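You operate a simulated robot arm through the tools that you are given. There is no shell and no other tool.

You run a simulated two-armed robot. Do the job below in one go: nothing can be reset, and whatever is moved stays where it is left.

## Task
Wipe up the spill on the top of the long table with the white cloth and put it back.
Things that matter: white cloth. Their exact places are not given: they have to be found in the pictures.

The check looks at the end state, three seconds after you hand in, the way a careful person would. Anything else that was tipped, shoved, dropped, spilled or broken makes it a failure. Flat cloth is picked up by pressing the open fingertips on it (5 to 10 N) and closing them slowly along it; thin cloth reads only 2 to 8 mm in the jaws.

## Robot
Two 6-joint arms with two-finger parallel grippers on one trunk, on a base that moves. Base frame: it is fixed to the floor where the robot stands at the start and does not move with it; the origin is under the middle of the robot, x ahead of it, y to its left, z up. Lengths are in cm, angles in rad, forces in N, time in s.
The left shoulder is at the start at [-10.5, 17.7, 73.4], the right one opposite. With the tool pointing down near the work surface each hand reaches from about 10 to 68 cm from the robot's upright axis, wherever it stands, measured 20 degrees to its own side. Places, roughly: white cloth [-200, 25, 75]. Payload 1.57 kg a hand.
The TCP of each hand is the grasp point between the finger pads, 3 cm short of the fingertips. In the tool frame z runs along the fingers and y along their closing line. Largest opening 8 cm; finger width 1.7, thickness 1.2; the body of the gripper, 4 by 8.2 cm, starts 8 cm behind the TCP.
Orientation is that of the tool frame in the base frame, as [roll, pitch, yaw] about the fixed x, y, z axes, in that order (R = Rz(yaw) Ry(pitch) Rx(roll)). With the fingers straight down and closing along the base's y, the tool's x points along the base's -x, its y along +y and its z along -z.

## Interface
- The arms move only by the tool arm_command. It takes "left_deltas", "right_deltas" or both (then of equal length, played together; a hand with none holds still); each is one flat list of numbers, 7 for each row, row after row: the gripper command, from -1 (shut) to 1 (fully open), values between in proportion, then the shift along the tool's x, y, z in cm, then the turn, a rotation vector about the tool's x, y, z in rad. In form: [gripper, dx, dy, dz, wx, wy, wz, gripper, dx, dy, dz, wx, wy, wz, ...]. A call has 1 to 20 rows; each row is the pose to reach, as a shift and turn from the pose commanded when the call began, along the tool's axes at that moment. Each row takes 0.2 s and may step no farther than 5 cm and 0.15 rad from the row before; otherwise, or with a gripper value out of range, the whole call is refused. Where a pose cannot be reached the arm comes as near as it can. A force on the tool above 40 N (or 10 N above the force at the start of the call, whichever is more), or a blocked arm, ends the call early, and 0.2 s more pass. The fingers move at their own pace (about 7.2 cm/s each) and stop on an object; they squeeze with about 22 N. The grip force told is the motor's: it shows also when the fingers shut on nothing. Time passes only in rows, and 0.2 s behind the last, so rows that repeat a pose let the fingers close. It gives the time, the measured TCP pose, the force on the tool (base axes), the opening and the grip force at its end, in the units of the frame above (readings bear some noise), with the torque about the TCP (base axes, N m) and any sound that the robot's microphone picked up.
- Cameras (640 x 400 px; columns grow to the right, rows downward): "scene" is now at [5.24, -0.17, 147.72]; the picture's right is [-0.01, -1.00, 0.00], its down [-0.56, 0.00, -0.83] and it looks along [0.83, -0.01, -0.56] (base axes); focal length 259 px, centre (320, 200). "left" rides on the left gripper at [7.2, 0.7, -12.2] in its tool frame; the picture's right is [-0.09, 1.00, 0.00], its down [-0.84, -0.08, -0.54] and it looks along [-0.54, -0.05, 0.84] (tool axes); focal length 238 px, centre (320, 200). "right" rides on the right gripper at [7.2, -0.7, -12.2] in its tool frame; the picture's right is [0.09, 1.00, 0.00], its down [-0.84, 0.08, -0.54] and it looks along [-0.54, 0.05, 0.84] (tool axes); focal length 238 px, centre (320, 200).
- capture(camera): a new picture of that camera. No time passes.
- slide_trunk(by): moves the trunk up (or, below 0, down) by that many cm; the arms and the scene camera ride with it, the base frame stays. It gives what a move gives, with no picture.
- base_move(legs): drives the robot by 1 to 6 legs, each [ahead, left, turn to the left] in cm, cm and rad, along the robot's own axes; the way and the turn of a leg run together, so that a leg with both is an arc; at most 150 cm and 3.142 rad a leg. The arms and the cameras ride along, it lands a little off, and it stops where it bumps. It gives what a move gives.
- head_to(pan, tilt): turns the head with the scene camera to pan (to the left, within 2.496 rad either way) and tilt (down, from -0.506 to 1.204), counted from straight ahead of the robot (the tilt from the chest, where the trunk bows). It gives what a move gives.
- locate(camera, pixels): for up to 12 pixels [column, row] of the newest picture of that camera ("zoom" is the newest enlarged one), the place [x, y, z] in the base frame of the surface seen there, good to about 0.2 cm. No time passes.
- zoom(camera, box): a new picture of the part [left, top, right, bottom] of that camera's present view, enlarged. No time passes.
- job_done(): hands the job in; it is judged then, once.

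Leave the grippers open and the arms clear of the work at the hand-in unless told otherwise.

The tools are called as a command line: name --argument value ..., lists and objects as JSON in quotes. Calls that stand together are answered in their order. arm_command: Moves the arms, as the interface text tells. Its arguments: {"type":"object","properties":{"left_deltas":{"type":"array"},"right_deltas":{"type":"array"}},"required":[]} The other tools are called the same way: slide_trunk (by) moves the trunk up or down; base_move (legs) drives the base; head_to (pan, tilt) turns the head that bears the scene camera; capture (camera) takes a picture; locate (camera, pixels) gives the place of the surface under pixels of a picture; zoom (camera, box) takes an enlarged picture of a part of a camera's view; job_done () hands the job in.

At the start:

```text
clock: 0.0
left_tcp_pos: [43.75, 16.85, 100.5]
left_orientation: [-3.141, 0.001, -3.141]
left_contact_force: [0.5, -0.9, -0.5]
left_moment: [0.01, 0.02, -0.04]
left_gripper_width: 8.02
left_finger_force: 0.0
right_tcp_pos: [53.3, -24.93, 101.16]
right_orientation: [-3.14, -0.001, -3.141]
right_contact_force: [0.0, 0.1, 0.6]
right_moment: [0.01, 0.01, -0.01]
right_gripper_width: 8.0
right_finger_force: 0.0
trunk travel left (down, up): [-17.5, 15.3]
robot x, y, heading: [-0.14, -0.01, 0.001]
head pan, tilt (commanded): [-0.009, 0.588]
```

scene: 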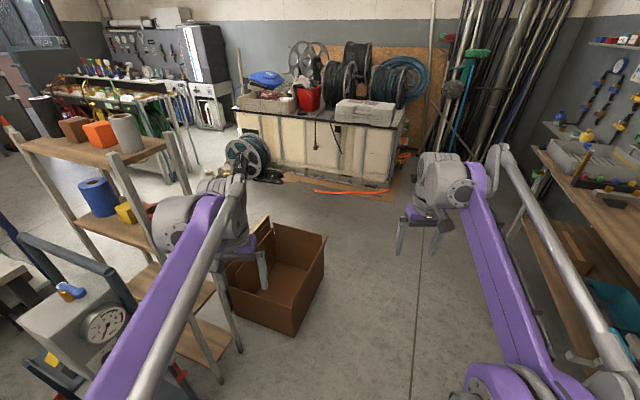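
right: 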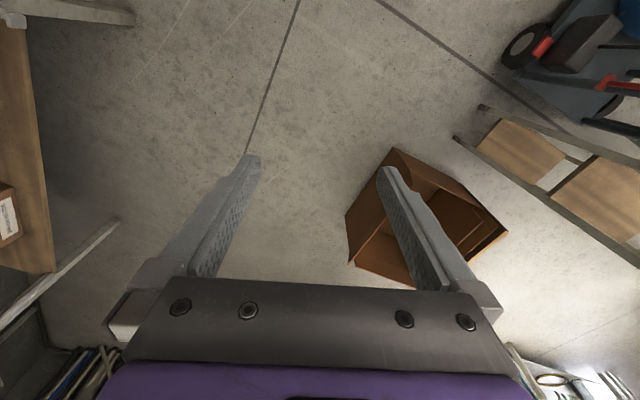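
left: 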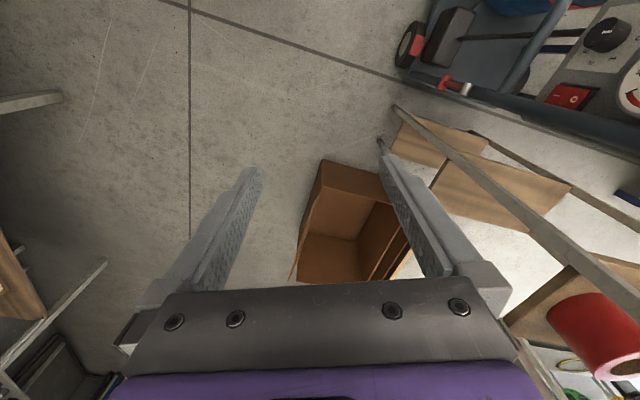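

The scene view shows a workshop. The cloth should be behind me at about [-200, 25, 75], so I'll turn the head far to the left to look behind.

head_to --pan 2.49 --tilt 0.4

capture --camera "scene"

```text
clock: 2.3
left_tcp_pos: [43.91, 16.78, 100.42]
left_orientation: [-3.141, -0.001, -3.141]
left_contact_force: [0.2, 0.5, -1.3]
left_moment: [0.0, 0.04, -0.04]
left_gripper_width: 7.99
left_finger_force: 0.1
right_tcp_pos: [53.48, -25.07, 101.01]
right_orientation: [3.141, -0.001, 3.141]
right_contact_force: [0.6, -0.3, -0.4]
right_moment: [0.01, 0.0, 0.01]
right_gripper_width: 7.99
right_finger_force: 0.1
trunk travel left (down, up): [-17.5, 15.3]
robot x, y, heading: [0.12, -0.12, 0.001]
head pan, tilt (commanded): [2.491, 0.4]
```

```text
taken
```

scene: 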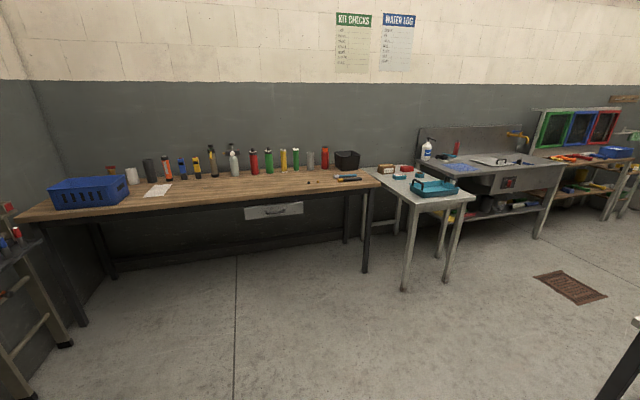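

I see a long wooden table with a blue basket, a row of bottles and a white patch near (157,190). A small grey table stands next to it. I'll measure those points and zoom in.

locate --camera "scene" --pixels '[[157, 190], [88, 192], [23, 216], [378, 186], [313, 184], [347, 178], [240, 185], [430, 187], [458, 168], [368, 272], [80, 322], [405, 288]]'

zoom --camera "scene" --box '[20, 130, 220, 255]'

zoom --camera "scene" --box '[200, 130, 400, 255]'

zoom --camera "scene" --box '[340, 110, 560, 247]'

```text
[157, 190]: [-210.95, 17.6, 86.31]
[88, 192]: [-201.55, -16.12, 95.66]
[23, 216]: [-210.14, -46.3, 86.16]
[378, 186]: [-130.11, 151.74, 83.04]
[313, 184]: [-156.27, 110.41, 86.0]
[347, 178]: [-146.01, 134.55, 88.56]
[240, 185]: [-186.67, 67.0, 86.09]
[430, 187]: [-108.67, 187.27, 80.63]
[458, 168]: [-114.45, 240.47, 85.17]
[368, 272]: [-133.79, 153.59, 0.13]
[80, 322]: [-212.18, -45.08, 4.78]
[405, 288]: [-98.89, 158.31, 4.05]
```

```text
3.20 times, centred on (120, 192) of scene
```

zoom: 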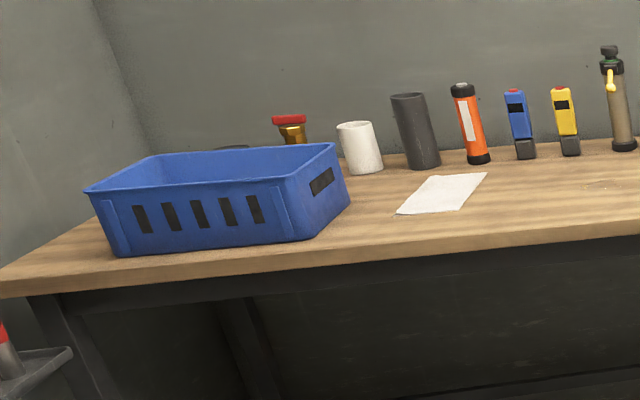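

```text
3.20 times, centred on (300, 192) of scene
```

zoom: 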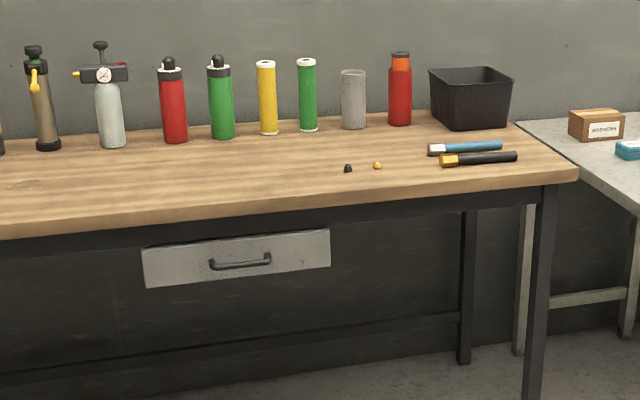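

```text
2.91 times, centred on (450, 178) of scene
```

zoom: 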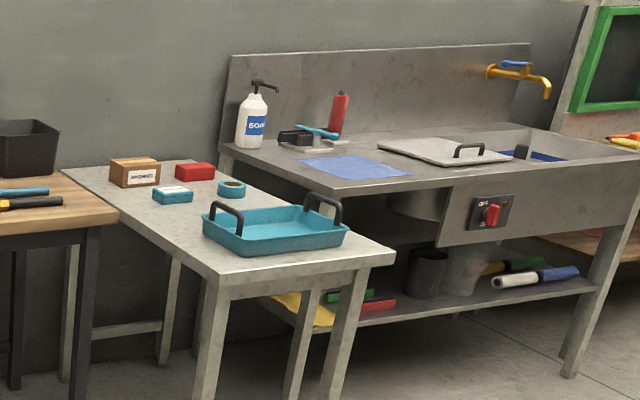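

The table top is at z≈86. A white sheet, probably the cloth, lies at about [-211, 17.6, 86.3], and there may be a faint puddle near (206,188). Before I drive, I'll check the surroundings so that turning is safe.

locate --camera "scene" --pixels '[[206, 188], [210, 180], [145, 196], [163, 196], [172, 184], [155, 186]]'

zoom --camera "scene" --box '[130, 165, 250, 240]'

head_to --pan 1.4 --tilt 0.6

capture --camera "scene"

head_to --pan -1.4 --tilt 0.6

capture --camera "scene"

head_to --pan -2.49 --tilt 0.6

capture --camera "scene"

```text
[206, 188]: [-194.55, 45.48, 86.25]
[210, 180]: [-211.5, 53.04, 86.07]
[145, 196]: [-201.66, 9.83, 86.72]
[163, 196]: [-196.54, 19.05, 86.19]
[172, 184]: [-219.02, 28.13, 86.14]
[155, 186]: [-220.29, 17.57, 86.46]
```

```text
5.33 times, centred on (190, 202) of scene
```

zoom: 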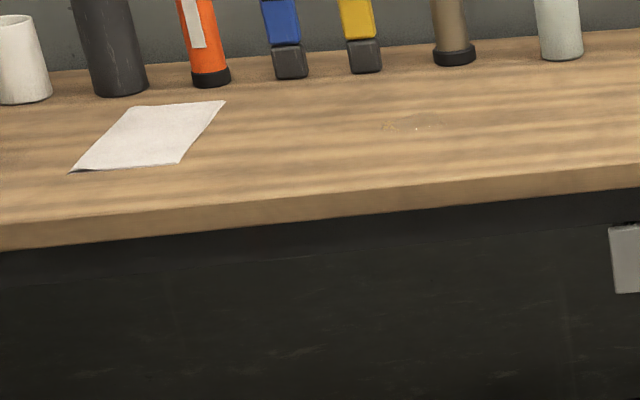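

```text
clock: 3.6
left_tcp_pos: [43.65, 16.81, 100.46]
left_orientation: [-3.141, 0.0, 3.14]
left_contact_force: [-0.6, 0.3, -0.7]
left_moment: [0.01, 0.04, -0.02]
left_gripper_width: 8.0
left_finger_force: 0.1
right_tcp_pos: [53.38, -24.98, 101.03]
right_orientation: [3.141, 0.001, -3.14]
right_contact_force: [0.0, 0.7, 0.9]
right_moment: [0.0, 0.03, 0.0]
right_gripper_width: 8.01
right_finger_force: 0.0
trunk travel left (down, up): [-17.5, 15.3]
robot x, y, heading: [0.29, 0.1, 0.004]
head pan, tilt (commanded): [1.4, 0.6]
```

```text
taken
```

scene: 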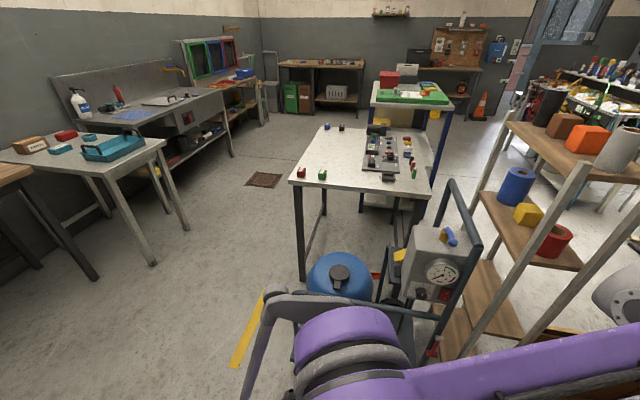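

```text
clock: 6.1
left_tcp_pos: [43.71, 16.8, 100.49]
left_orientation: [-3.14, 0.0, 3.141]
left_contact_force: [-0.1, 0.2, -0.4]
left_moment: [0.0, 0.0, -0.01]
left_gripper_width: 8.03
left_finger_force: 0.0
right_tcp_pos: [53.43, -24.99, 101.05]
right_orientation: [-3.141, 0.001, 3.141]
right_contact_force: [-0.1, -0.4, -0.1]
right_moment: [-0.01, 0.0, 0.01]
right_gripper_width: 7.99
right_finger_force: 0.0
trunk travel left (down, up): [-17.5, 15.3]
robot x, y, heading: [-0.15, -0.19, 0.0]
head pan, tilt (commanded): [-1.4, 0.6]
```

```text
taken
```

scene: 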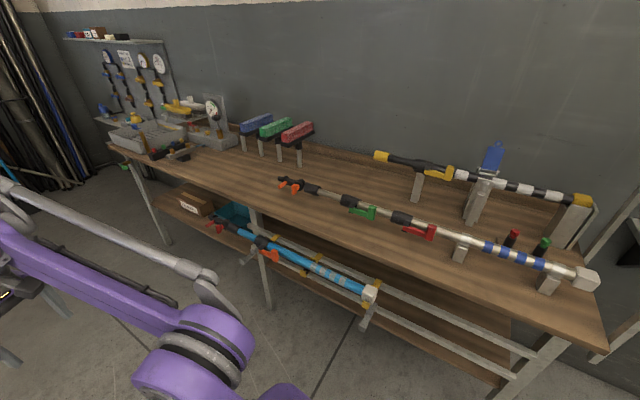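

```text
clock: 7.4
left_tcp_pos: [43.7, 16.81, 100.51]
left_orientation: [-3.141, 0.0, -3.14]
left_contact_force: [-0.1, -0.5, 0.6]
left_moment: [0.01, -0.03, 0.02]
left_gripper_width: 7.96
left_finger_force: 0.1
right_tcp_pos: [53.36, -24.88, 101.08]
right_orientation: [-3.141, -0.001, -3.14]
right_contact_force: [-0.6, 0.3, 0.7]
right_moment: [0.01, 0.03, 0.0]
right_gripper_width: 8.01
right_finger_force: 0.0
trunk travel left (down, up): [-17.5, 15.3]
robot x, y, heading: [0.01, -0.01, -0.0]
head pan, tilt (commanded): [-2.491, 0.6]
```

```text
taken
```

scene: 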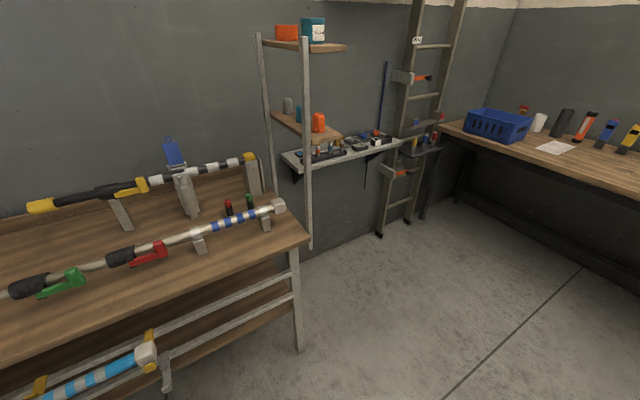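

There is clutter on both sides: a cart and shelf on the left, and a pipe table and shelf on the right. I'll measure the right-side obstacles so I can back straight out before turning.

locate --camera "scene" --pixels '[[308, 240], [298, 348], [308, 248], [280, 152], [403, 148], [380, 234], [310, 60], [345, 46], [330, 135], [445, 395], [150, 355], [284, 205]]'

head_to --pan 1.4 --tilt 0.9

capture --camera "scene"

```text
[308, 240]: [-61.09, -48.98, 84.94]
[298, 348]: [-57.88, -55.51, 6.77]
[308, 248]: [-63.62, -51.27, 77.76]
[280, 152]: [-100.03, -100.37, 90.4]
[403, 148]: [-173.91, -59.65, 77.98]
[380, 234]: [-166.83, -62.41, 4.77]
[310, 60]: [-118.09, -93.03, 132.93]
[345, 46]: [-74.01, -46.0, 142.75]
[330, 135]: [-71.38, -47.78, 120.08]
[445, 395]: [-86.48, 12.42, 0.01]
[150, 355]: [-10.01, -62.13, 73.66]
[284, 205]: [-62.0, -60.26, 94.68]
```

```text
clock: 10.6
left_tcp_pos: [43.61, 16.83, 100.35]
left_orientation: [-3.142, 0.0, -3.14]
left_contact_force: [-0.5, -0.8, -0.2]
left_moment: [0.01, -0.01, 0.0]
left_gripper_width: 8.0
left_finger_force: 0.0
right_tcp_pos: [53.34, -25.02, 101.17]
right_orientation: [3.141, -0.001, 3.141]
right_contact_force: [-0.1, -1.0, -0.2]
right_moment: [-0.02, 0.01, -0.02]
right_gripper_width: 8.01
right_finger_force: 0.1
trunk travel left (down, up): [-17.5, 15.3]
robot x, y, heading: [-0.07, -0.11, 0.006]
head pan, tilt (commanded): [1.4, 0.901]
```

```text
taken
```

scene: 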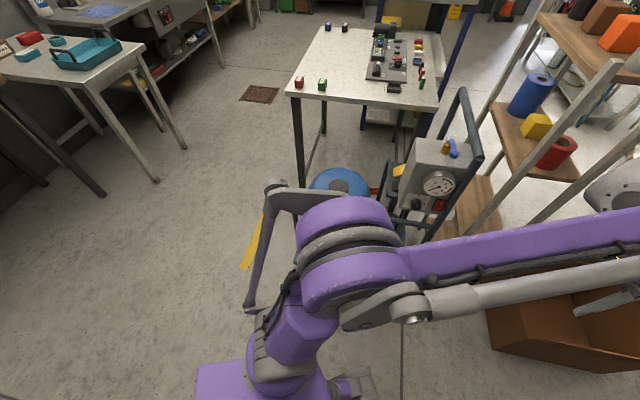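

Now I'll measure the left-side obstacles (canister, metal table, cart) and the floor tape.

locate --camera "scene" --pixels '[[335, 178], [312, 185], [293, 97], [300, 182], [395, 200], [425, 240], [250, 265], [157, 180], [262, 212], [250, 300], [230, 365], [110, 72]]'

head_to --pan 2.0 --tilt 1.0

capture --camera "scene"

head_to --pan -2.0 --tilt 1.0

capture --camera "scene"

```text
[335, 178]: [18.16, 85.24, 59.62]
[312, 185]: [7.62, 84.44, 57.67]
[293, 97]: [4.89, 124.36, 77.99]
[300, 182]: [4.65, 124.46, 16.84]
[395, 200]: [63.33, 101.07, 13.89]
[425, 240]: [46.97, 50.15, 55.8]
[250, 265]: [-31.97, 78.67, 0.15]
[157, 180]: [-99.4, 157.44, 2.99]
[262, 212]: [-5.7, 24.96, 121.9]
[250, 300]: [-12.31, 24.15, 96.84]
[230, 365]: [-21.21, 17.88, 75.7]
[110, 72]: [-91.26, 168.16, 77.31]
```

```text
clock: 11.6
left_tcp_pos: [43.72, 16.81, 100.56]
left_orientation: [-3.141, 0.0, -3.139]
left_contact_force: [0.3, -0.2, 0.0]
left_moment: [-0.01, 0.0, 0.01]
left_gripper_width: 7.99
left_finger_force: 0.2
right_tcp_pos: [53.35, -24.92, 101.0]
right_orientation: [-3.141, -0.001, 3.141]
right_contact_force: [-0.4, -0.3, -0.7]
right_moment: [0.0, -0.02, -0.01]
right_gripper_width: 7.99
right_finger_force: 0.0
trunk travel left (down, up): [-17.5, 15.3]
robot x, y, heading: [0.26, -0.09, 0.002]
head pan, tilt (commanded): [2.0, 1.0]
```

```text
taken
```

scene: 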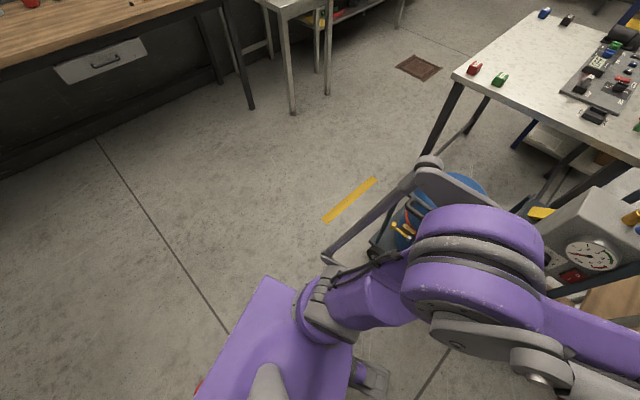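

```text
clock: 14.9
left_tcp_pos: [43.72, 16.77, 100.49]
left_orientation: [-3.14, 0.0, -3.141]
left_contact_force: [0.3, 0.5, -0.4]
left_moment: [0.01, 0.0, -0.01]
left_gripper_width: 7.99
left_finger_force: 0.0
right_tcp_pos: [53.46, -25.07, 101.15]
right_orientation: [-3.141, -0.001, -3.141]
right_contact_force: [0.7, -0.2, 0.3]
right_moment: [-0.03, 0.0, 0.05]
right_gripper_width: 8.0
right_finger_force: 0.1
trunk travel left (down, up): [-17.5, 15.3]
robot x, y, heading: [-0.12, -0.04, 0.001]
head pan, tilt (commanded): [-2.0, 1.0]
```

```text
taken
```

scene: 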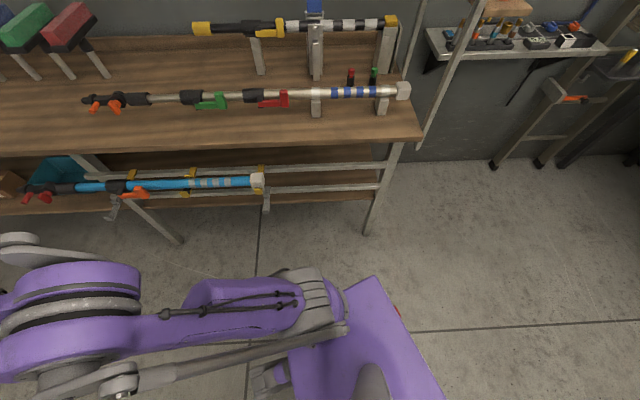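

The floor behind is clear. The pipe table edge is at y≈-49 and the long table's front edge is about 2 m behind me. I'll back up 80 cm with a shift of 15 cm to the left, then turn left in place by 2.757 rad to face the long table.

base_move --legs '[[-80, 15, 0], [0, 0, 2.757]]'

head_to --pan 0 --tilt 0.55

capture --camera "scene"

```text
clock: 25.8
left_tcp_pos: [-127.51, 15.36, 100.6]
left_orientation: [3.141, -0.001, -0.36]
left_contact_force: [0.0, -0.1, 0.5]
left_moment: [0.0, 0.02, 0.0]
left_gripper_width: 7.99
left_finger_force: 0.0
right_tcp_pos: [-121.89, 57.92, 101.07]
right_orientation: [-3.141, -0.001, -0.361]
right_contact_force: [-0.3, 0.6, -0.2]
right_moment: [0.01, 0.0, 0.01]
right_gripper_width: 8.01
right_finger_force: 0.0
trunk travel left (down, up): [-17.5, 15.3]
robot x, y, heading: [-80.82, 16.09, 2.782]
head pan, tilt (commanded): [-2.0, 1.0]
```

```text
clock: 27.7
left_tcp_pos: [-127.54, 15.34, 100.58]
left_orientation: [-3.14, -0.001, -0.36]
left_contact_force: [-0.2, 0.0, -0.8]
left_moment: [0.01, -0.01, -0.02]
left_gripper_width: 8.0
left_finger_force: 0.1
right_tcp_pos: [-121.88, 57.85, 101.0]
right_orientation: [3.141, -0.001, -0.361]
right_contact_force: [0.0, -0.4, 0.3]
right_moment: [0.01, 0.0, 0.01]
right_gripper_width: 8.0
right_finger_force: 0.0
trunk travel left (down, up): [-17.5, 15.3]
robot x, y, heading: [-80.51, 15.95, 2.781]
head pan, tilt (commanded): [0.0, 0.55]
```

```text
taken
```

scene: 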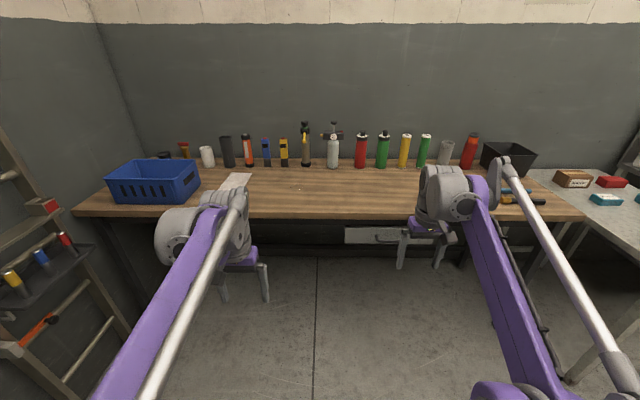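

I'm now facing the long table. I'll zoom on the table top to find the spill and measure the edges.

zoom --camera "scene" --box '[190, 130, 350, 230]'

locate --camera "scene" --pixels '[[78, 210], [583, 212], [300, 187], [232, 182], [320, 213], [285, 165], [266, 165], [306, 165], [248, 165], [333, 168], [360, 168], [228, 166]]'

zoom --camera "scene" --box '[330, 130, 490, 230]'

```text
4.00 times, centred on (270, 180) of scene
```

zoom: 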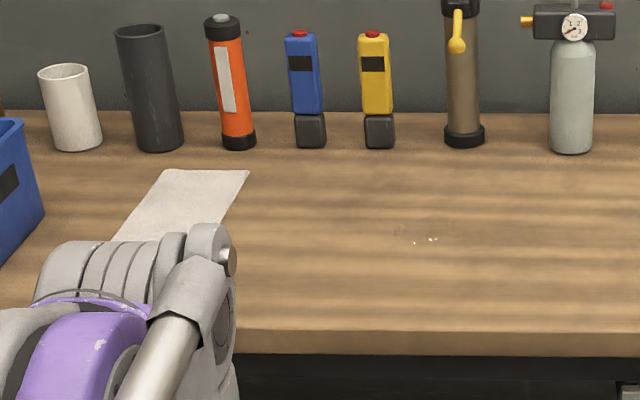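

```text
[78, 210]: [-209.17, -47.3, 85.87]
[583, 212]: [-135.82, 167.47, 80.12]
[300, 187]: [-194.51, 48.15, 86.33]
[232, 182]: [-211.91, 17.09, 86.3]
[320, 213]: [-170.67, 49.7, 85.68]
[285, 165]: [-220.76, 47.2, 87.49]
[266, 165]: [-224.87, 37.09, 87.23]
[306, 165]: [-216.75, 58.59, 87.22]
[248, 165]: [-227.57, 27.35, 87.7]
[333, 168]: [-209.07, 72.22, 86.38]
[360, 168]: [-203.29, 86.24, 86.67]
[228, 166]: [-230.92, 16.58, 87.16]
```

```text
4.00 times, centred on (410, 180) of scene
```

zoom: 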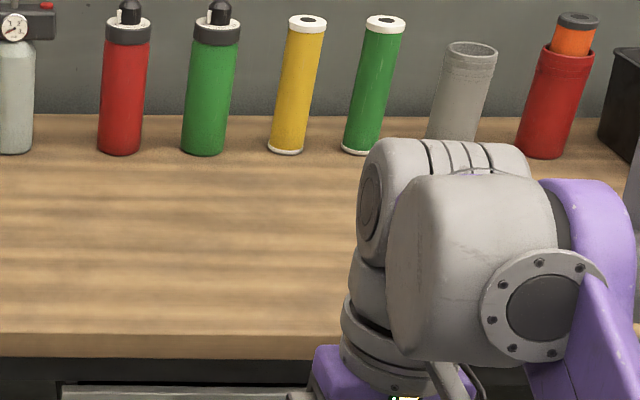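

The spill is a clear puddle near scene (295,188), about [-194.5, 47, 86.3] and about 22 cm in from the front edge. The cloth lies about 34 cm to its left. I'll drive ahead 56 cm and left 26 cm so the robot stands squarely in front of them, and keep the hands above table height (fingertips at about 97).

base_move --legs '[[56, 26, -0.018]]'

head_to --pan 0 --tilt 0.8

capture --camera "scene"

capture --camera "left"

capture --camera "right"

```text
clock: 31.2
left_tcp_pos: [-189.36, 11.83, 100.5]
left_orientation: [-3.141, 0.0, -0.379]
left_contact_force: [0.2, -0.5, 0.2]
left_moment: [-0.02, 0.0, -0.01]
left_gripper_width: 8.0
left_finger_force: 0.2
right_tcp_pos: [-183.03, 54.41, 100.97]
right_orientation: [-3.141, 0.0, -0.379]
right_contact_force: [0.0, 0.6, 0.2]
right_moment: [0.0, -0.02, -0.01]
right_gripper_width: 8.0
right_finger_force: 0.1
trunk travel left (down, up): [-17.5, 15.3]
robot x, y, heading: [-142.82, 11.18, 2.762]
head pan, tilt (commanded): [0.0, 0.55]
```

```text
clock: 32.0
left_tcp_pos: [-189.43, 11.82, 100.42]
left_orientation: [-3.14, 0.0, -0.379]
left_contact_force: [0.1, 0.1, -0.9]
left_moment: [0.03, 0.0, 0.0]
left_gripper_width: 7.99
left_finger_force: 0.0
right_tcp_pos: [-182.92, 54.34, 101.04]
right_orientation: [-3.141, 0.001, -0.379]
right_contact_force: [0.7, -0.7, -0.1]
right_moment: [0.01, 0.03, -0.01]
right_gripper_width: 8.01
right_finger_force: 0.1
trunk travel left (down, up): [-17.5, 15.3]
robot x, y, heading: [-142.87, 11.47, 2.763]
head pan, tilt (commanded): [0.0, 0.799]
```

```text
taken
```

scene: 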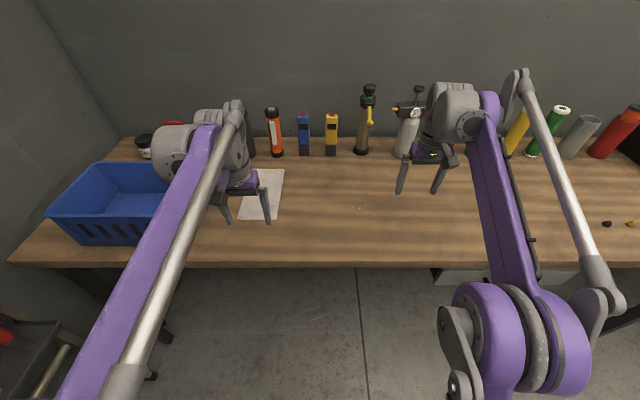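

```text
taken
```

left: 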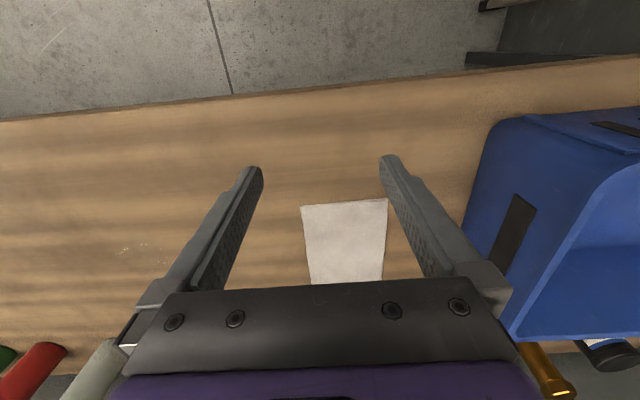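

```text
taken
```

right: 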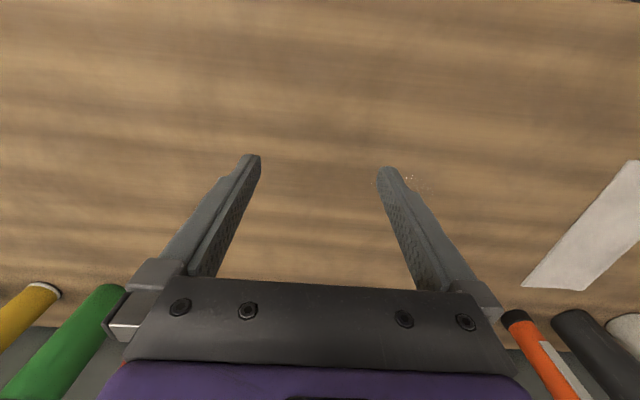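

The robot stands at (-143, 11.5) facing the table. I'll zoom on the cloth and spill in the scene view and use the left camera for corner positions.

zoom --camera "scene" --box '[210, 130, 410, 255]'

locate --camera "left" --pixels '[[303, 208], [386, 201], [382, 278], [311, 282], [120, 250], [145, 243], [515, 120], [470, 220], [345, 205], [300, 120]]'

zoom --camera "left" --box '[60, 180, 220, 280]'

zoom --camera "right" --box '[340, 140, 500, 240]'

```text
3.20 times, centred on (310, 192) of scene
```

zoom: 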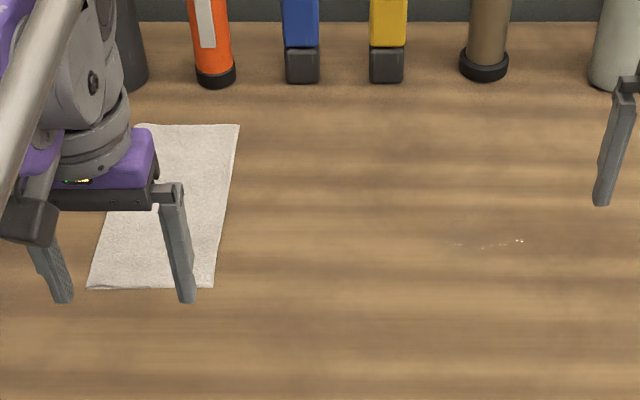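

```text
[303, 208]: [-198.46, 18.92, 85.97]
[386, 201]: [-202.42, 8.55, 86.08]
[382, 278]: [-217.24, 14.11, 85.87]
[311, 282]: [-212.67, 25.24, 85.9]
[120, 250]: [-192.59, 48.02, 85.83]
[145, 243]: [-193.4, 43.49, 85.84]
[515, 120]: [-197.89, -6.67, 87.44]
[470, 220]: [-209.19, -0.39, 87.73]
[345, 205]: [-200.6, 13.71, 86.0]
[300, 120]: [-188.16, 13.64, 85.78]
```

```text
4.00 times, centred on (140, 230) of left
```

zoom: 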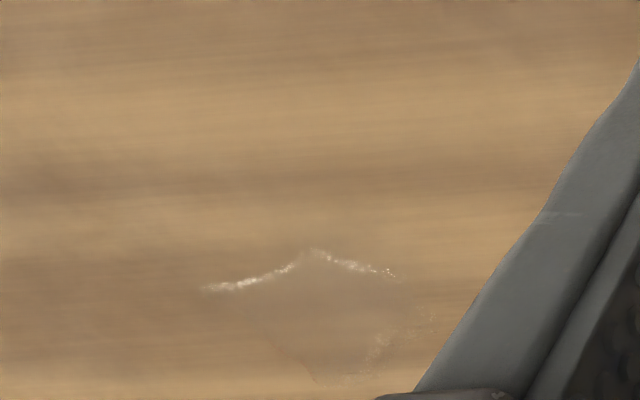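

```text
4.00 times, centred on (420, 190) of right
```

zoom: 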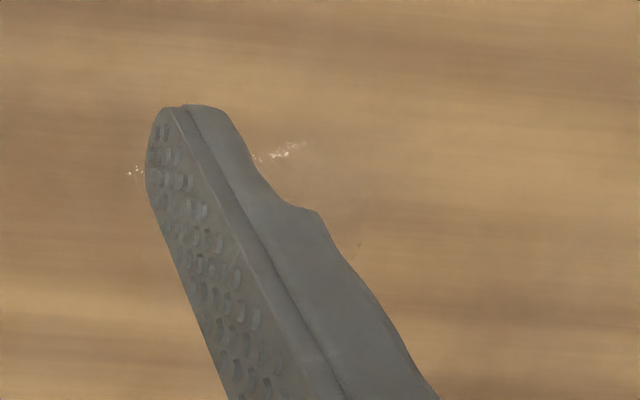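

The puddle is wedge-shaped, around (-193, 46). I'll look straight down to see how much of the base sticks out in front, in case I drive closer.

head_to --pan 0 --tilt 1.2

capture --camera "scene"

```text
clock: 32.9
left_tcp_pos: [-189.41, 11.91, 100.49]
left_orientation: [3.141, -0.002, -0.379]
left_contact_force: [-0.3, -0.9, 0.2]
left_moment: [-0.01, -0.01, -0.03]
left_gripper_width: 8.02
left_finger_force: 0.1
right_tcp_pos: [-182.81, 54.28, 101.08]
right_orientation: [3.141, -0.001, -0.379]
right_contact_force: [0.3, -0.7, -0.2]
right_moment: [-0.02, -0.01, 0.0]
right_gripper_width: 8.01
right_finger_force: 0.1
trunk travel left (down, up): [-17.5, 15.3]
robot x, y, heading: [-142.87, 11.45, 2.761]
head pan, tilt (commanded): [0.0, 1.201]
```

```text
taken
```

scene: 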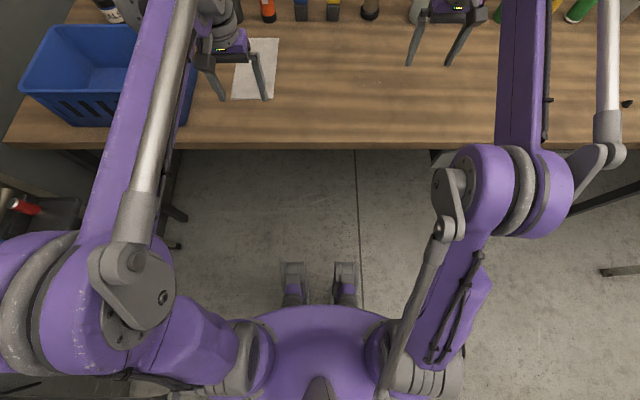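

I can see the base's front feet at (293,268) and (345,268), and the elbows. I'll measure their positions against the table edge.

locate --camera "scene" --pixels '[[293, 264], [345, 264], [320, 310], [470, 150], [545, 180], [250, 148], [360, 148], [60, 240], [100, 250], [600, 150], [240, 97], [276, 97]]'

zoom --camera "scene" --box '[200, 0, 440, 150]'

```text
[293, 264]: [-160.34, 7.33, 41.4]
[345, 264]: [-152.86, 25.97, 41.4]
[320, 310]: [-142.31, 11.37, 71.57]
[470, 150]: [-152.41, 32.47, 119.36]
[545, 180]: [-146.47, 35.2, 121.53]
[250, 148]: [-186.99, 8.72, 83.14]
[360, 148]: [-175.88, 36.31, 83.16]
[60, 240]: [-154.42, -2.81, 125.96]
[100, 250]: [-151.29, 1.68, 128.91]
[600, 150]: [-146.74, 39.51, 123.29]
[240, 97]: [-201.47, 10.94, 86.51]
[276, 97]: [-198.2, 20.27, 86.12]
```

```text
2.67 times, centred on (320, 75) of scene
```

zoom: 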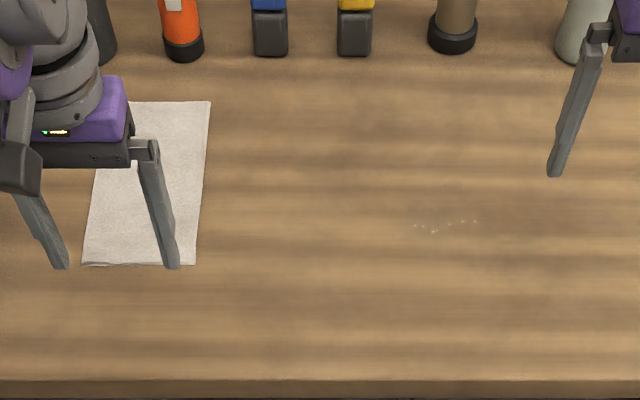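

The feet reach only about 15 cm ahead at z≈41, so there is room to go in under the table edge. I'll drive 12 cm closer, which puts both the cloth and the puddle within reach of the left hand.

base_move --legs '[[12, 0, 0]]'

capture --camera "scene"

capture --camera "right"

capture --camera "left"

```text
clock: 34.1
left_tcp_pos: [-200.61, 16.25, 100.43]
left_orientation: [3.141, -0.001, -0.378]
left_contact_force: [0.4, 0.2, -0.5]
left_moment: [-0.03, 0.0, -0.05]
left_gripper_width: 7.99
left_finger_force: 0.0
right_tcp_pos: [-194.21, 58.75, 101.04]
right_orientation: [3.14, 0.0, -0.376]
right_contact_force: [-0.4, 0.9, 0.4]
right_moment: [-0.05, -0.01, 0.01]
right_gripper_width: 7.99
right_finger_force: 0.1
trunk travel left (down, up): [-17.5, 15.3]
robot x, y, heading: [-153.96, 16.16, 2.767]
head pan, tilt (commanded): [0.0, 1.201]
```

```text
taken
```

scene: 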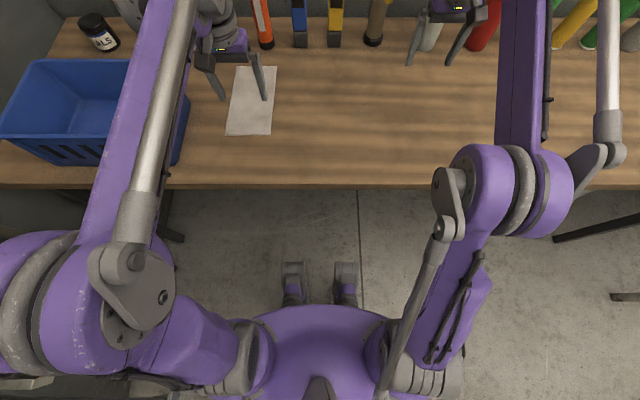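

```text
taken
```

right: 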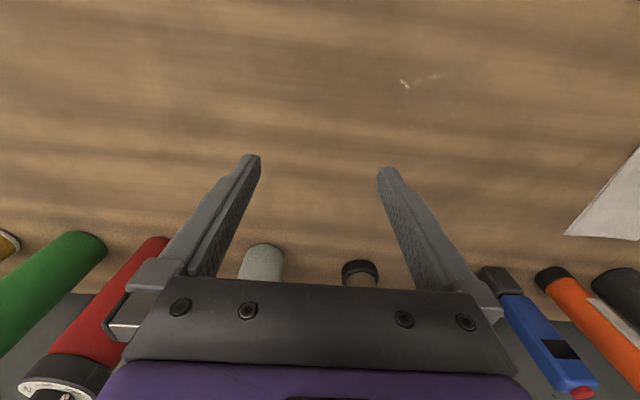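

```text
taken
```

left: 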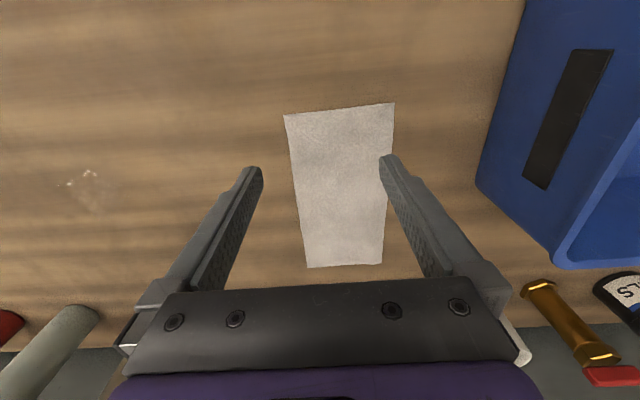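

Both cameras now see their targets. The whole cloth is visible in the left view, with corners at about (285,115), (393,104), (382,264) and (307,267). The spill shows in the right view near (420,80). I'll zoom in and measure both.

locate --camera "left" --pixels '[[287, 117], [392, 106], [381, 262], [308, 265], [340, 180], [480, 180], [560, 255], [85, 185], [440, 60]]'

zoom --camera "left" --box '[30, 140, 158, 220]'

zoom --camera "right" --box '[350, 40, 478, 120]'

locate --camera "zoom" --pixels '[[275, 225], [350, 185], [440, 165], [480, 175], [320, 320], [400, 300], [250, 200]]'

```text
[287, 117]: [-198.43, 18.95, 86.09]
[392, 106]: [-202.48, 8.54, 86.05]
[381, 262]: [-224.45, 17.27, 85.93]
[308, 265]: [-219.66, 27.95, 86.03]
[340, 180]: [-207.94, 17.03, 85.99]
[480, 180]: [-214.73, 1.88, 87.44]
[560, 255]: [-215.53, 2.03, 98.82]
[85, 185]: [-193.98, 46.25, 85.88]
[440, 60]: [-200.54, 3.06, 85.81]
```

```text
5.00 times, centred on (94, 180) of left
```

zoom: 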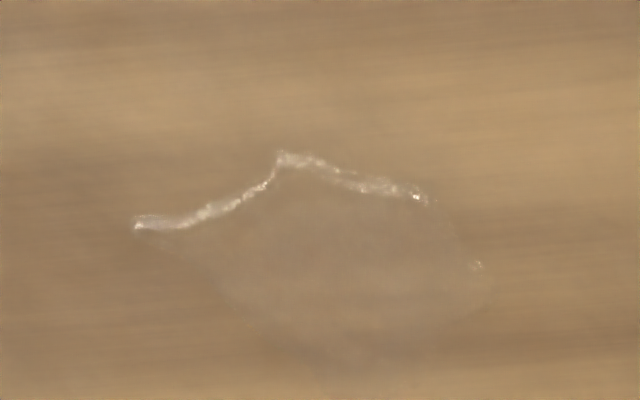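

```text
5.00 times, centred on (414, 80) of right
```

zoom: 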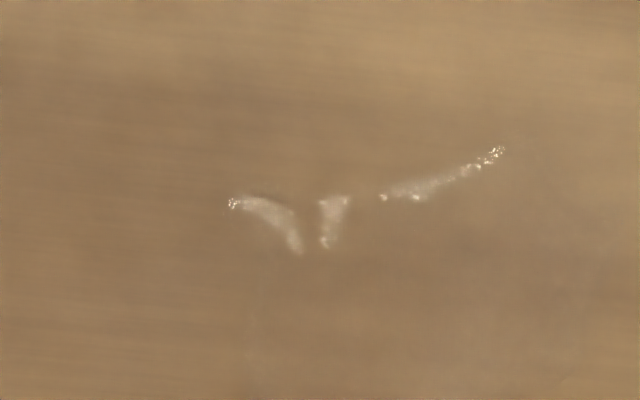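

```text
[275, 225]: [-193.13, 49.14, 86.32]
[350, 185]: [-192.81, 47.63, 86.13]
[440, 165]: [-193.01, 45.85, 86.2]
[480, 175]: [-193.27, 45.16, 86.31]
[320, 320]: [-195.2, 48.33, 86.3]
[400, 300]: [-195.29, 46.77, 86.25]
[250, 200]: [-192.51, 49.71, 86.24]
```

I'll locate the puddle outline in the left picture directly, using zoom positions converted to (57,185), (86,171), (115,180), (127,193), (96,213) and others.

locate --camera "left" --pixels '[[57, 185], [86, 171], [115, 180], [127, 193], [96, 213], [75, 200], [120, 205]]'

zoom --camera "scene" --box '[290, 70, 410, 145]'

```text
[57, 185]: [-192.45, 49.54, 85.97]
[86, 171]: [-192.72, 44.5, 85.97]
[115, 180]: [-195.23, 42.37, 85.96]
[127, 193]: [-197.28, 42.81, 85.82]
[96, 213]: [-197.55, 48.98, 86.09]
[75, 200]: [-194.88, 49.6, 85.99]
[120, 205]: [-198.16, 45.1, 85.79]
```

```text
5.33 times, centred on (350, 108) of scene
```

zoom: 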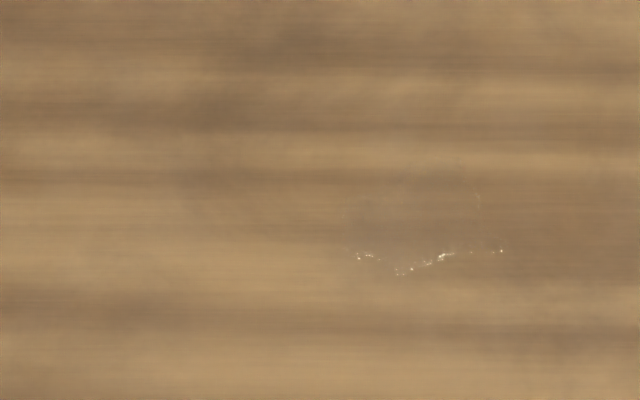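

The cloth's original corners are A(-198.4,18.95), B(-202.5,8.5), C(-224.5,17.3) and D(-219.7,27.95). That gives a centre of (-211.25,18.2), a size of about 11×23.6 cm, and z≈86. The puddle spans roughly x -192 to -198 and y 42 to 50. I'll move the right hand out of the way (back, right and slightly up) and bring the left hand above the cloth centre with the jaws set to about 5 cm.

arm_command --left_deltas '[1, -2.1, 0.4, 0, 0, 0, 0, 1, -4.2, 0.8, 0, 0, 0, 0, 0.6, -6.3, 1.2, 0, 0, 0, 0, 0.25, -8.5, 1.7, 0, 0, 0, 0, 0.25, -10.6, 2.13, 0, 0, 0, 0]' --right_deltas '[1, 2, -3, -1, 0, 0, 0, 1, 4, -6, -2, 0, 0, 0, 1, 6, -9, -3, 0, 0, 0, 1, 8, -12, -3, 0, 0, 0, 1, 10, -15, -3, 0, 0, 0]'

capture --camera "left"

capture --camera "scene"

```text
clock: 35.3
left_tcp_pos: [-211.18, 18.06, 100.57]
left_orientation: [3.14, 0.001, -0.377]
left_contact_force: [-0.1, -0.2, -0.3]
left_moment: [0.0, -0.03, -0.02]
left_gripper_width: 5.02
left_finger_force: 0.1
right_tcp_pos: [-179.2, 68.88, 103.82]
right_orientation: [-3.141, 0.001, -0.375]
right_contact_force: [-0.6, 0.6, 0.1]
right_moment: [-0.01, 0.0, -0.01]
right_gripper_width: 7.98
right_finger_force: 0.0
trunk travel left (down, up): [-17.5, 15.3]
robot x, y, heading: [-153.53, 15.56, 2.766]
head pan, tilt (commanded): [0.0, 1.201]
```

```text
taken
```

left: 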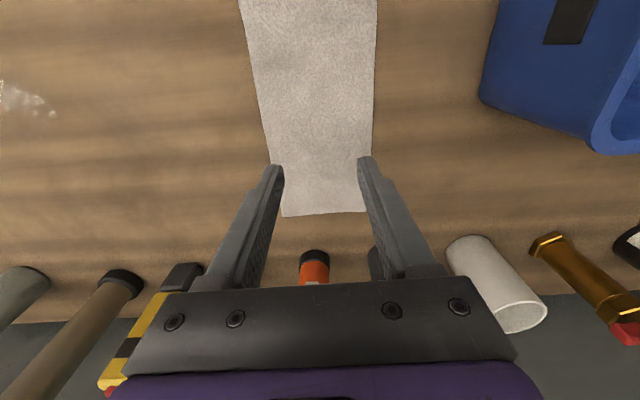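

```text
taken
```

scene: 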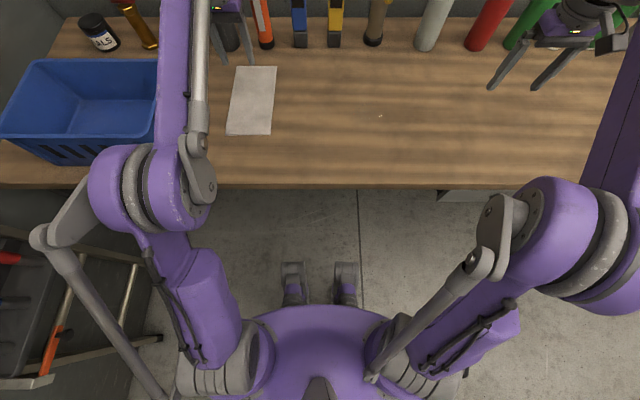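

The left hand is above the cloth centre with the jaws at 5 cm. I'll lower it by 9.5 cm, which leaves the tips about 2 cm above the cloth.

arm_command --left_deltas '[0.25, 0, 0, 3, 0, 0, 0, 0.25, 0, 0, 6, 0, 0, 0, 0.25, 0, 0, 8.5, 0, 0, 0, 0.25, 0, 0, 9.5, 0, 0, 0]'

capture --camera "left"

```text
clock: 36.3
left_tcp_pos: [-211.07, 18.16, 90.83]
left_orientation: [3.141, 0.0, -0.379]
left_contact_force: [0.2, -0.4, 0.3]
left_moment: [-0.02, 0.0, 0.03]
left_gripper_width: 5.0
left_finger_force: 0.2
right_tcp_pos: [-179.26, 68.76, 103.87]
right_orientation: [-3.141, 0.001, -0.378]
right_contact_force: [-0.1, -0.1, 0.5]
right_moment: [0.0, 0.01, 0.0]
right_gripper_width: 7.98
right_finger_force: 0.1
trunk travel left (down, up): [-17.5, 15.3]
robot x, y, heading: [-153.64, 15.2, 2.76]
head pan, tilt (commanded): [0.0, 1.201]
```

```text
taken
```

left: 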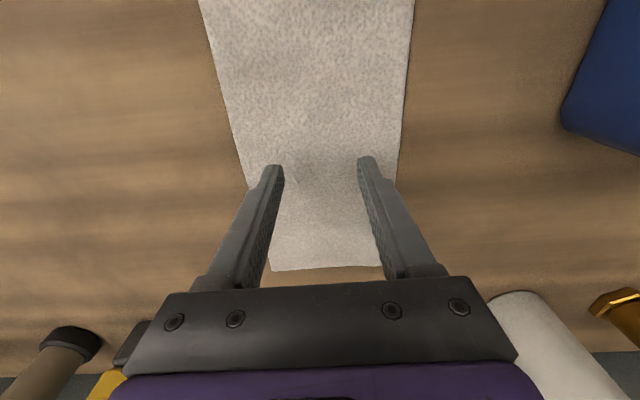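

Both fingertips are over the cloth at about z 87.8. I'll lower slowly to make contact and check the force.

arm_command --left_deltas '[0.25, 0, 0, 0.8, 0, 0, 0, 0.25, 0, 0, 1.3, 0, 0, 0, 0.25, 0, 0, 1.6, 0, 0, 0, 0.25, 0, 0, 1.7, 0, 0, 0]'

```text
clock: 37.3
left_tcp_pos: [-211.22, 18.08, 89.34]
left_orientation: [-3.141, 0.0, -0.376]
left_contact_force: [-0.2, 0.1, 0.2]
left_moment: [-0.02, 0.03, 0.02]
left_gripper_width: 5.01
left_finger_force: 0.0
right_tcp_pos: [-179.33, 68.91, 103.85]
right_orientation: [-3.141, 0.001, -0.377]
right_contact_force: [0.1, 0.2, 0.2]
right_moment: [0.02, 0.02, -0.01]
right_gripper_width: 7.99
right_finger_force: 0.1
trunk travel left (down, up): [-17.5, 15.3]
robot x, y, heading: [-153.83, 16.05, 2.761]
head pan, tilt (commanded): [0.0, 1.201]
```

There's no contact yet; the TCP is at 89.34. I'll go down another 0.4 cm in small steps.

arm_command --left_deltas '[0.25, 0, 0, 0.15, 0, 0, 0, 0.25, 0, 0, 0.3, 0, 0, 0, 0.25, 0, 0, 0.4, 0, 0, 0]'

```text
clock: 38.1
left_tcp_pos: [-211.1, 18.12, 89.07]
left_orientation: [3.141, 0.004, -0.377]
left_contact_force: [-10.1, 0.6, 38.1]
left_moment: [0.23, 0.14, 0.07]
left_gripper_width: 4.98
left_finger_force: 0.1
right_tcp_pos: [-179.23, 68.86, 103.97]
right_orientation: [-3.14, 0.002, -0.377]
right_contact_force: [-0.2, -0.3, 0.4]
right_moment: [-0.02, 0.01, 0.01]
right_gripper_width: 8.02
right_finger_force: 0.0
trunk travel left (down, up): [-17.5, 15.3]
robot x, y, heading: [-153.56, 15.94, 2.764]
head pan, tilt (commanded): [0.0, 1.201]
```

The contact is stiff: 38 N, which is too hard. I'll back off by about 0.12 cm to get to 5–10 N.

arm_command --left_deltas '[0.25, 0, 0, -0.06, 0, 0, 0, 0.25, 0, 0, -0.12, 0, 0, 0]'

```text
clock: 38.7
left_tcp_pos: [-211.11, 18.06, 89.07]
left_orientation: [-3.14, 0.0, -0.377]
left_contact_force: [-7.6, -3.0, 33.9]
left_moment: [0.13, 0.14, 0.07]
left_gripper_width: 4.99
left_finger_force: 0.0
right_tcp_pos: [-179.25, 68.76, 104.0]
right_orientation: [-3.141, 0.002, -0.376]
right_contact_force: [-0.4, -0.2, 0.2]
right_moment: [-0.03, 0.0, -0.03]
right_gripper_width: 8.0
right_finger_force: 0.1
trunk travel left (down, up): [-17.5, 15.3]
robot x, y, heading: [-153.68, 15.95, 2.767]
head pan, tilt (commanded): [0.0, 1.201]
```

It's still 34 N. I'll back off a bit more in small steps.

arm_command --left_deltas '[0.25, 0, 0, -0.08, 0, 0, 0, 0.25, 0, 0, -0.15, 0, 0, 0, 0.25, 0, 0, -0.15, 0, 0, 0]'

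```text
clock: 39.5
left_tcp_pos: [-211.19, 18.26, 89.04]
left_orientation: [-3.14, 0.002, -0.376]
left_contact_force: [1.0, -1.6, 7.1]
left_moment: [-0.06, -0.02, -0.01]
left_gripper_width: 4.99
left_finger_force: 0.1
right_tcp_pos: [-179.19, 68.82, 103.9]
right_orientation: [3.141, 0.0, -0.377]
right_contact_force: [-0.5, -0.9, 0.4]
right_moment: [-0.01, -0.02, -0.02]
right_gripper_width: 8.01
right_finger_force: 0.1
trunk travel left (down, up): [-17.5, 15.3]
robot x, y, heading: [-153.52, 15.79, 2.767]
head pan, tilt (commanded): [0.0, 1.201]
```

The press force is now 7 N. I'll close the fingers slowly along the cloth.

arm_command --left_deltas '[0.15, 0, 0, 0, 0, 0, 0, 0.05, 0, 0, 0, 0, 0, 0, -0.05, 0, 0, 0, 0, 0, 0, -0.15, 0, 0, 0, 0, 0, 0, -0.25, 0, 0, 0, 0, 0, 0, -0.35, 0, 0, 0, 0, 0, 0, -0.45, 0, 0, 0, 0, 0, 0, -0.55, 0, 0, 0, 0, 0, 0, -0.65, 0, 0, 0, 0, 0, 0, -0.75, 0, 0, 0, 0, 0, 0, -0.82, 0, 0, 0, 0, 0, 0, -0.88, 0, 0, 0, 0, 0, 0, -0.94, 0, 0, 0, 0, 0, 0, -1, 0, 0, 0, 0, 0, 0, -1, 0, 0, 0, 0, 0, 0, -1, 0, 0, 0, 0, 0, 0]'

capture --camera "left"

```text
clock: 42.9
left_tcp_pos: [-211.27, 18.23, 89.15]
left_orientation: [3.141, 0.001, -0.376]
left_contact_force: [-0.9, -0.4, 1.8]
left_moment: [-0.01, 0.03, 0.04]
left_gripper_width: 0.68
left_finger_force: 22.1
right_tcp_pos: [-179.31, 68.84, 103.97]
right_orientation: [-3.14, -0.002, -0.377]
right_contact_force: [0.4, -0.5, -1.4]
right_moment: [0.01, -0.01, 0.0]
right_gripper_width: 8.01
right_finger_force: 0.1
trunk travel left (down, up): [-17.5, 15.3]
robot x, y, heading: [-153.67, 15.81, 2.762]
head pan, tilt (commanded): [0.0, 1.201]
```

```text
taken
```

left: 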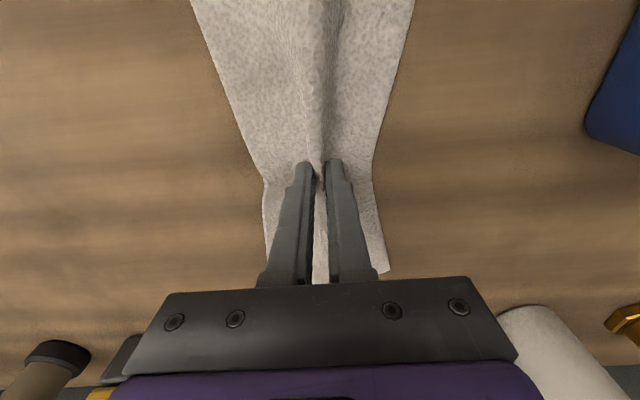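

The cloth is pinched: 0.68 cm in the jaws at 22 N, with a fold rising between the fingers. I'll lift it by 10 cm.

arm_command --left_deltas '[-1, 0, 0, -1, 0, 0, 0, -1, 0, 0, -2.5, 0, 0, 0, -1, 0, 0, -4.5, 0, 0, 0, -1, 0, 0, -6.5, 0, 0, 0, -1, 0, 0, -8.5, 0, 0, 0, -1, 0, 0, -10, 0, 0, 0]'

capture --camera "left"

capture --camera "scene"

```text
clock: 44.3
left_tcp_pos: [-211.22, 18.08, 99.31]
left_orientation: [-3.141, 0.0, -0.375]
left_contact_force: [-0.4, 0.1, 0.4]
left_moment: [-0.01, -0.01, 0.0]
left_gripper_width: 0.69
left_finger_force: 22.0
right_tcp_pos: [-179.3, 68.92, 103.83]
right_orientation: [-3.141, 0.0, -0.377]
right_contact_force: [-0.8, -0.3, 0.1]
right_moment: [0.02, 0.05, -0.04]
right_gripper_width: 7.99
right_finger_force: 0.0
trunk travel left (down, up): [-17.5, 15.3]
robot x, y, heading: [-153.5, 15.54, 2.765]
head pan, tilt (commanded): [0.0, 1.201]
```

```text
taken
```

left: 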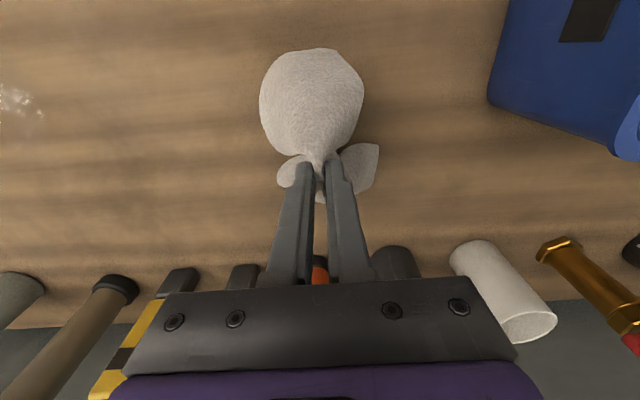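

```text
taken
```

scene: 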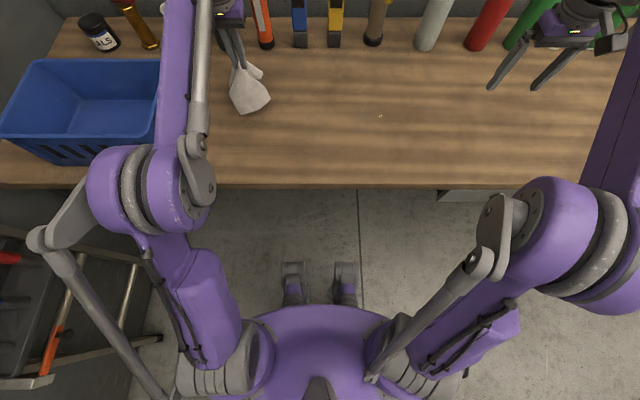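

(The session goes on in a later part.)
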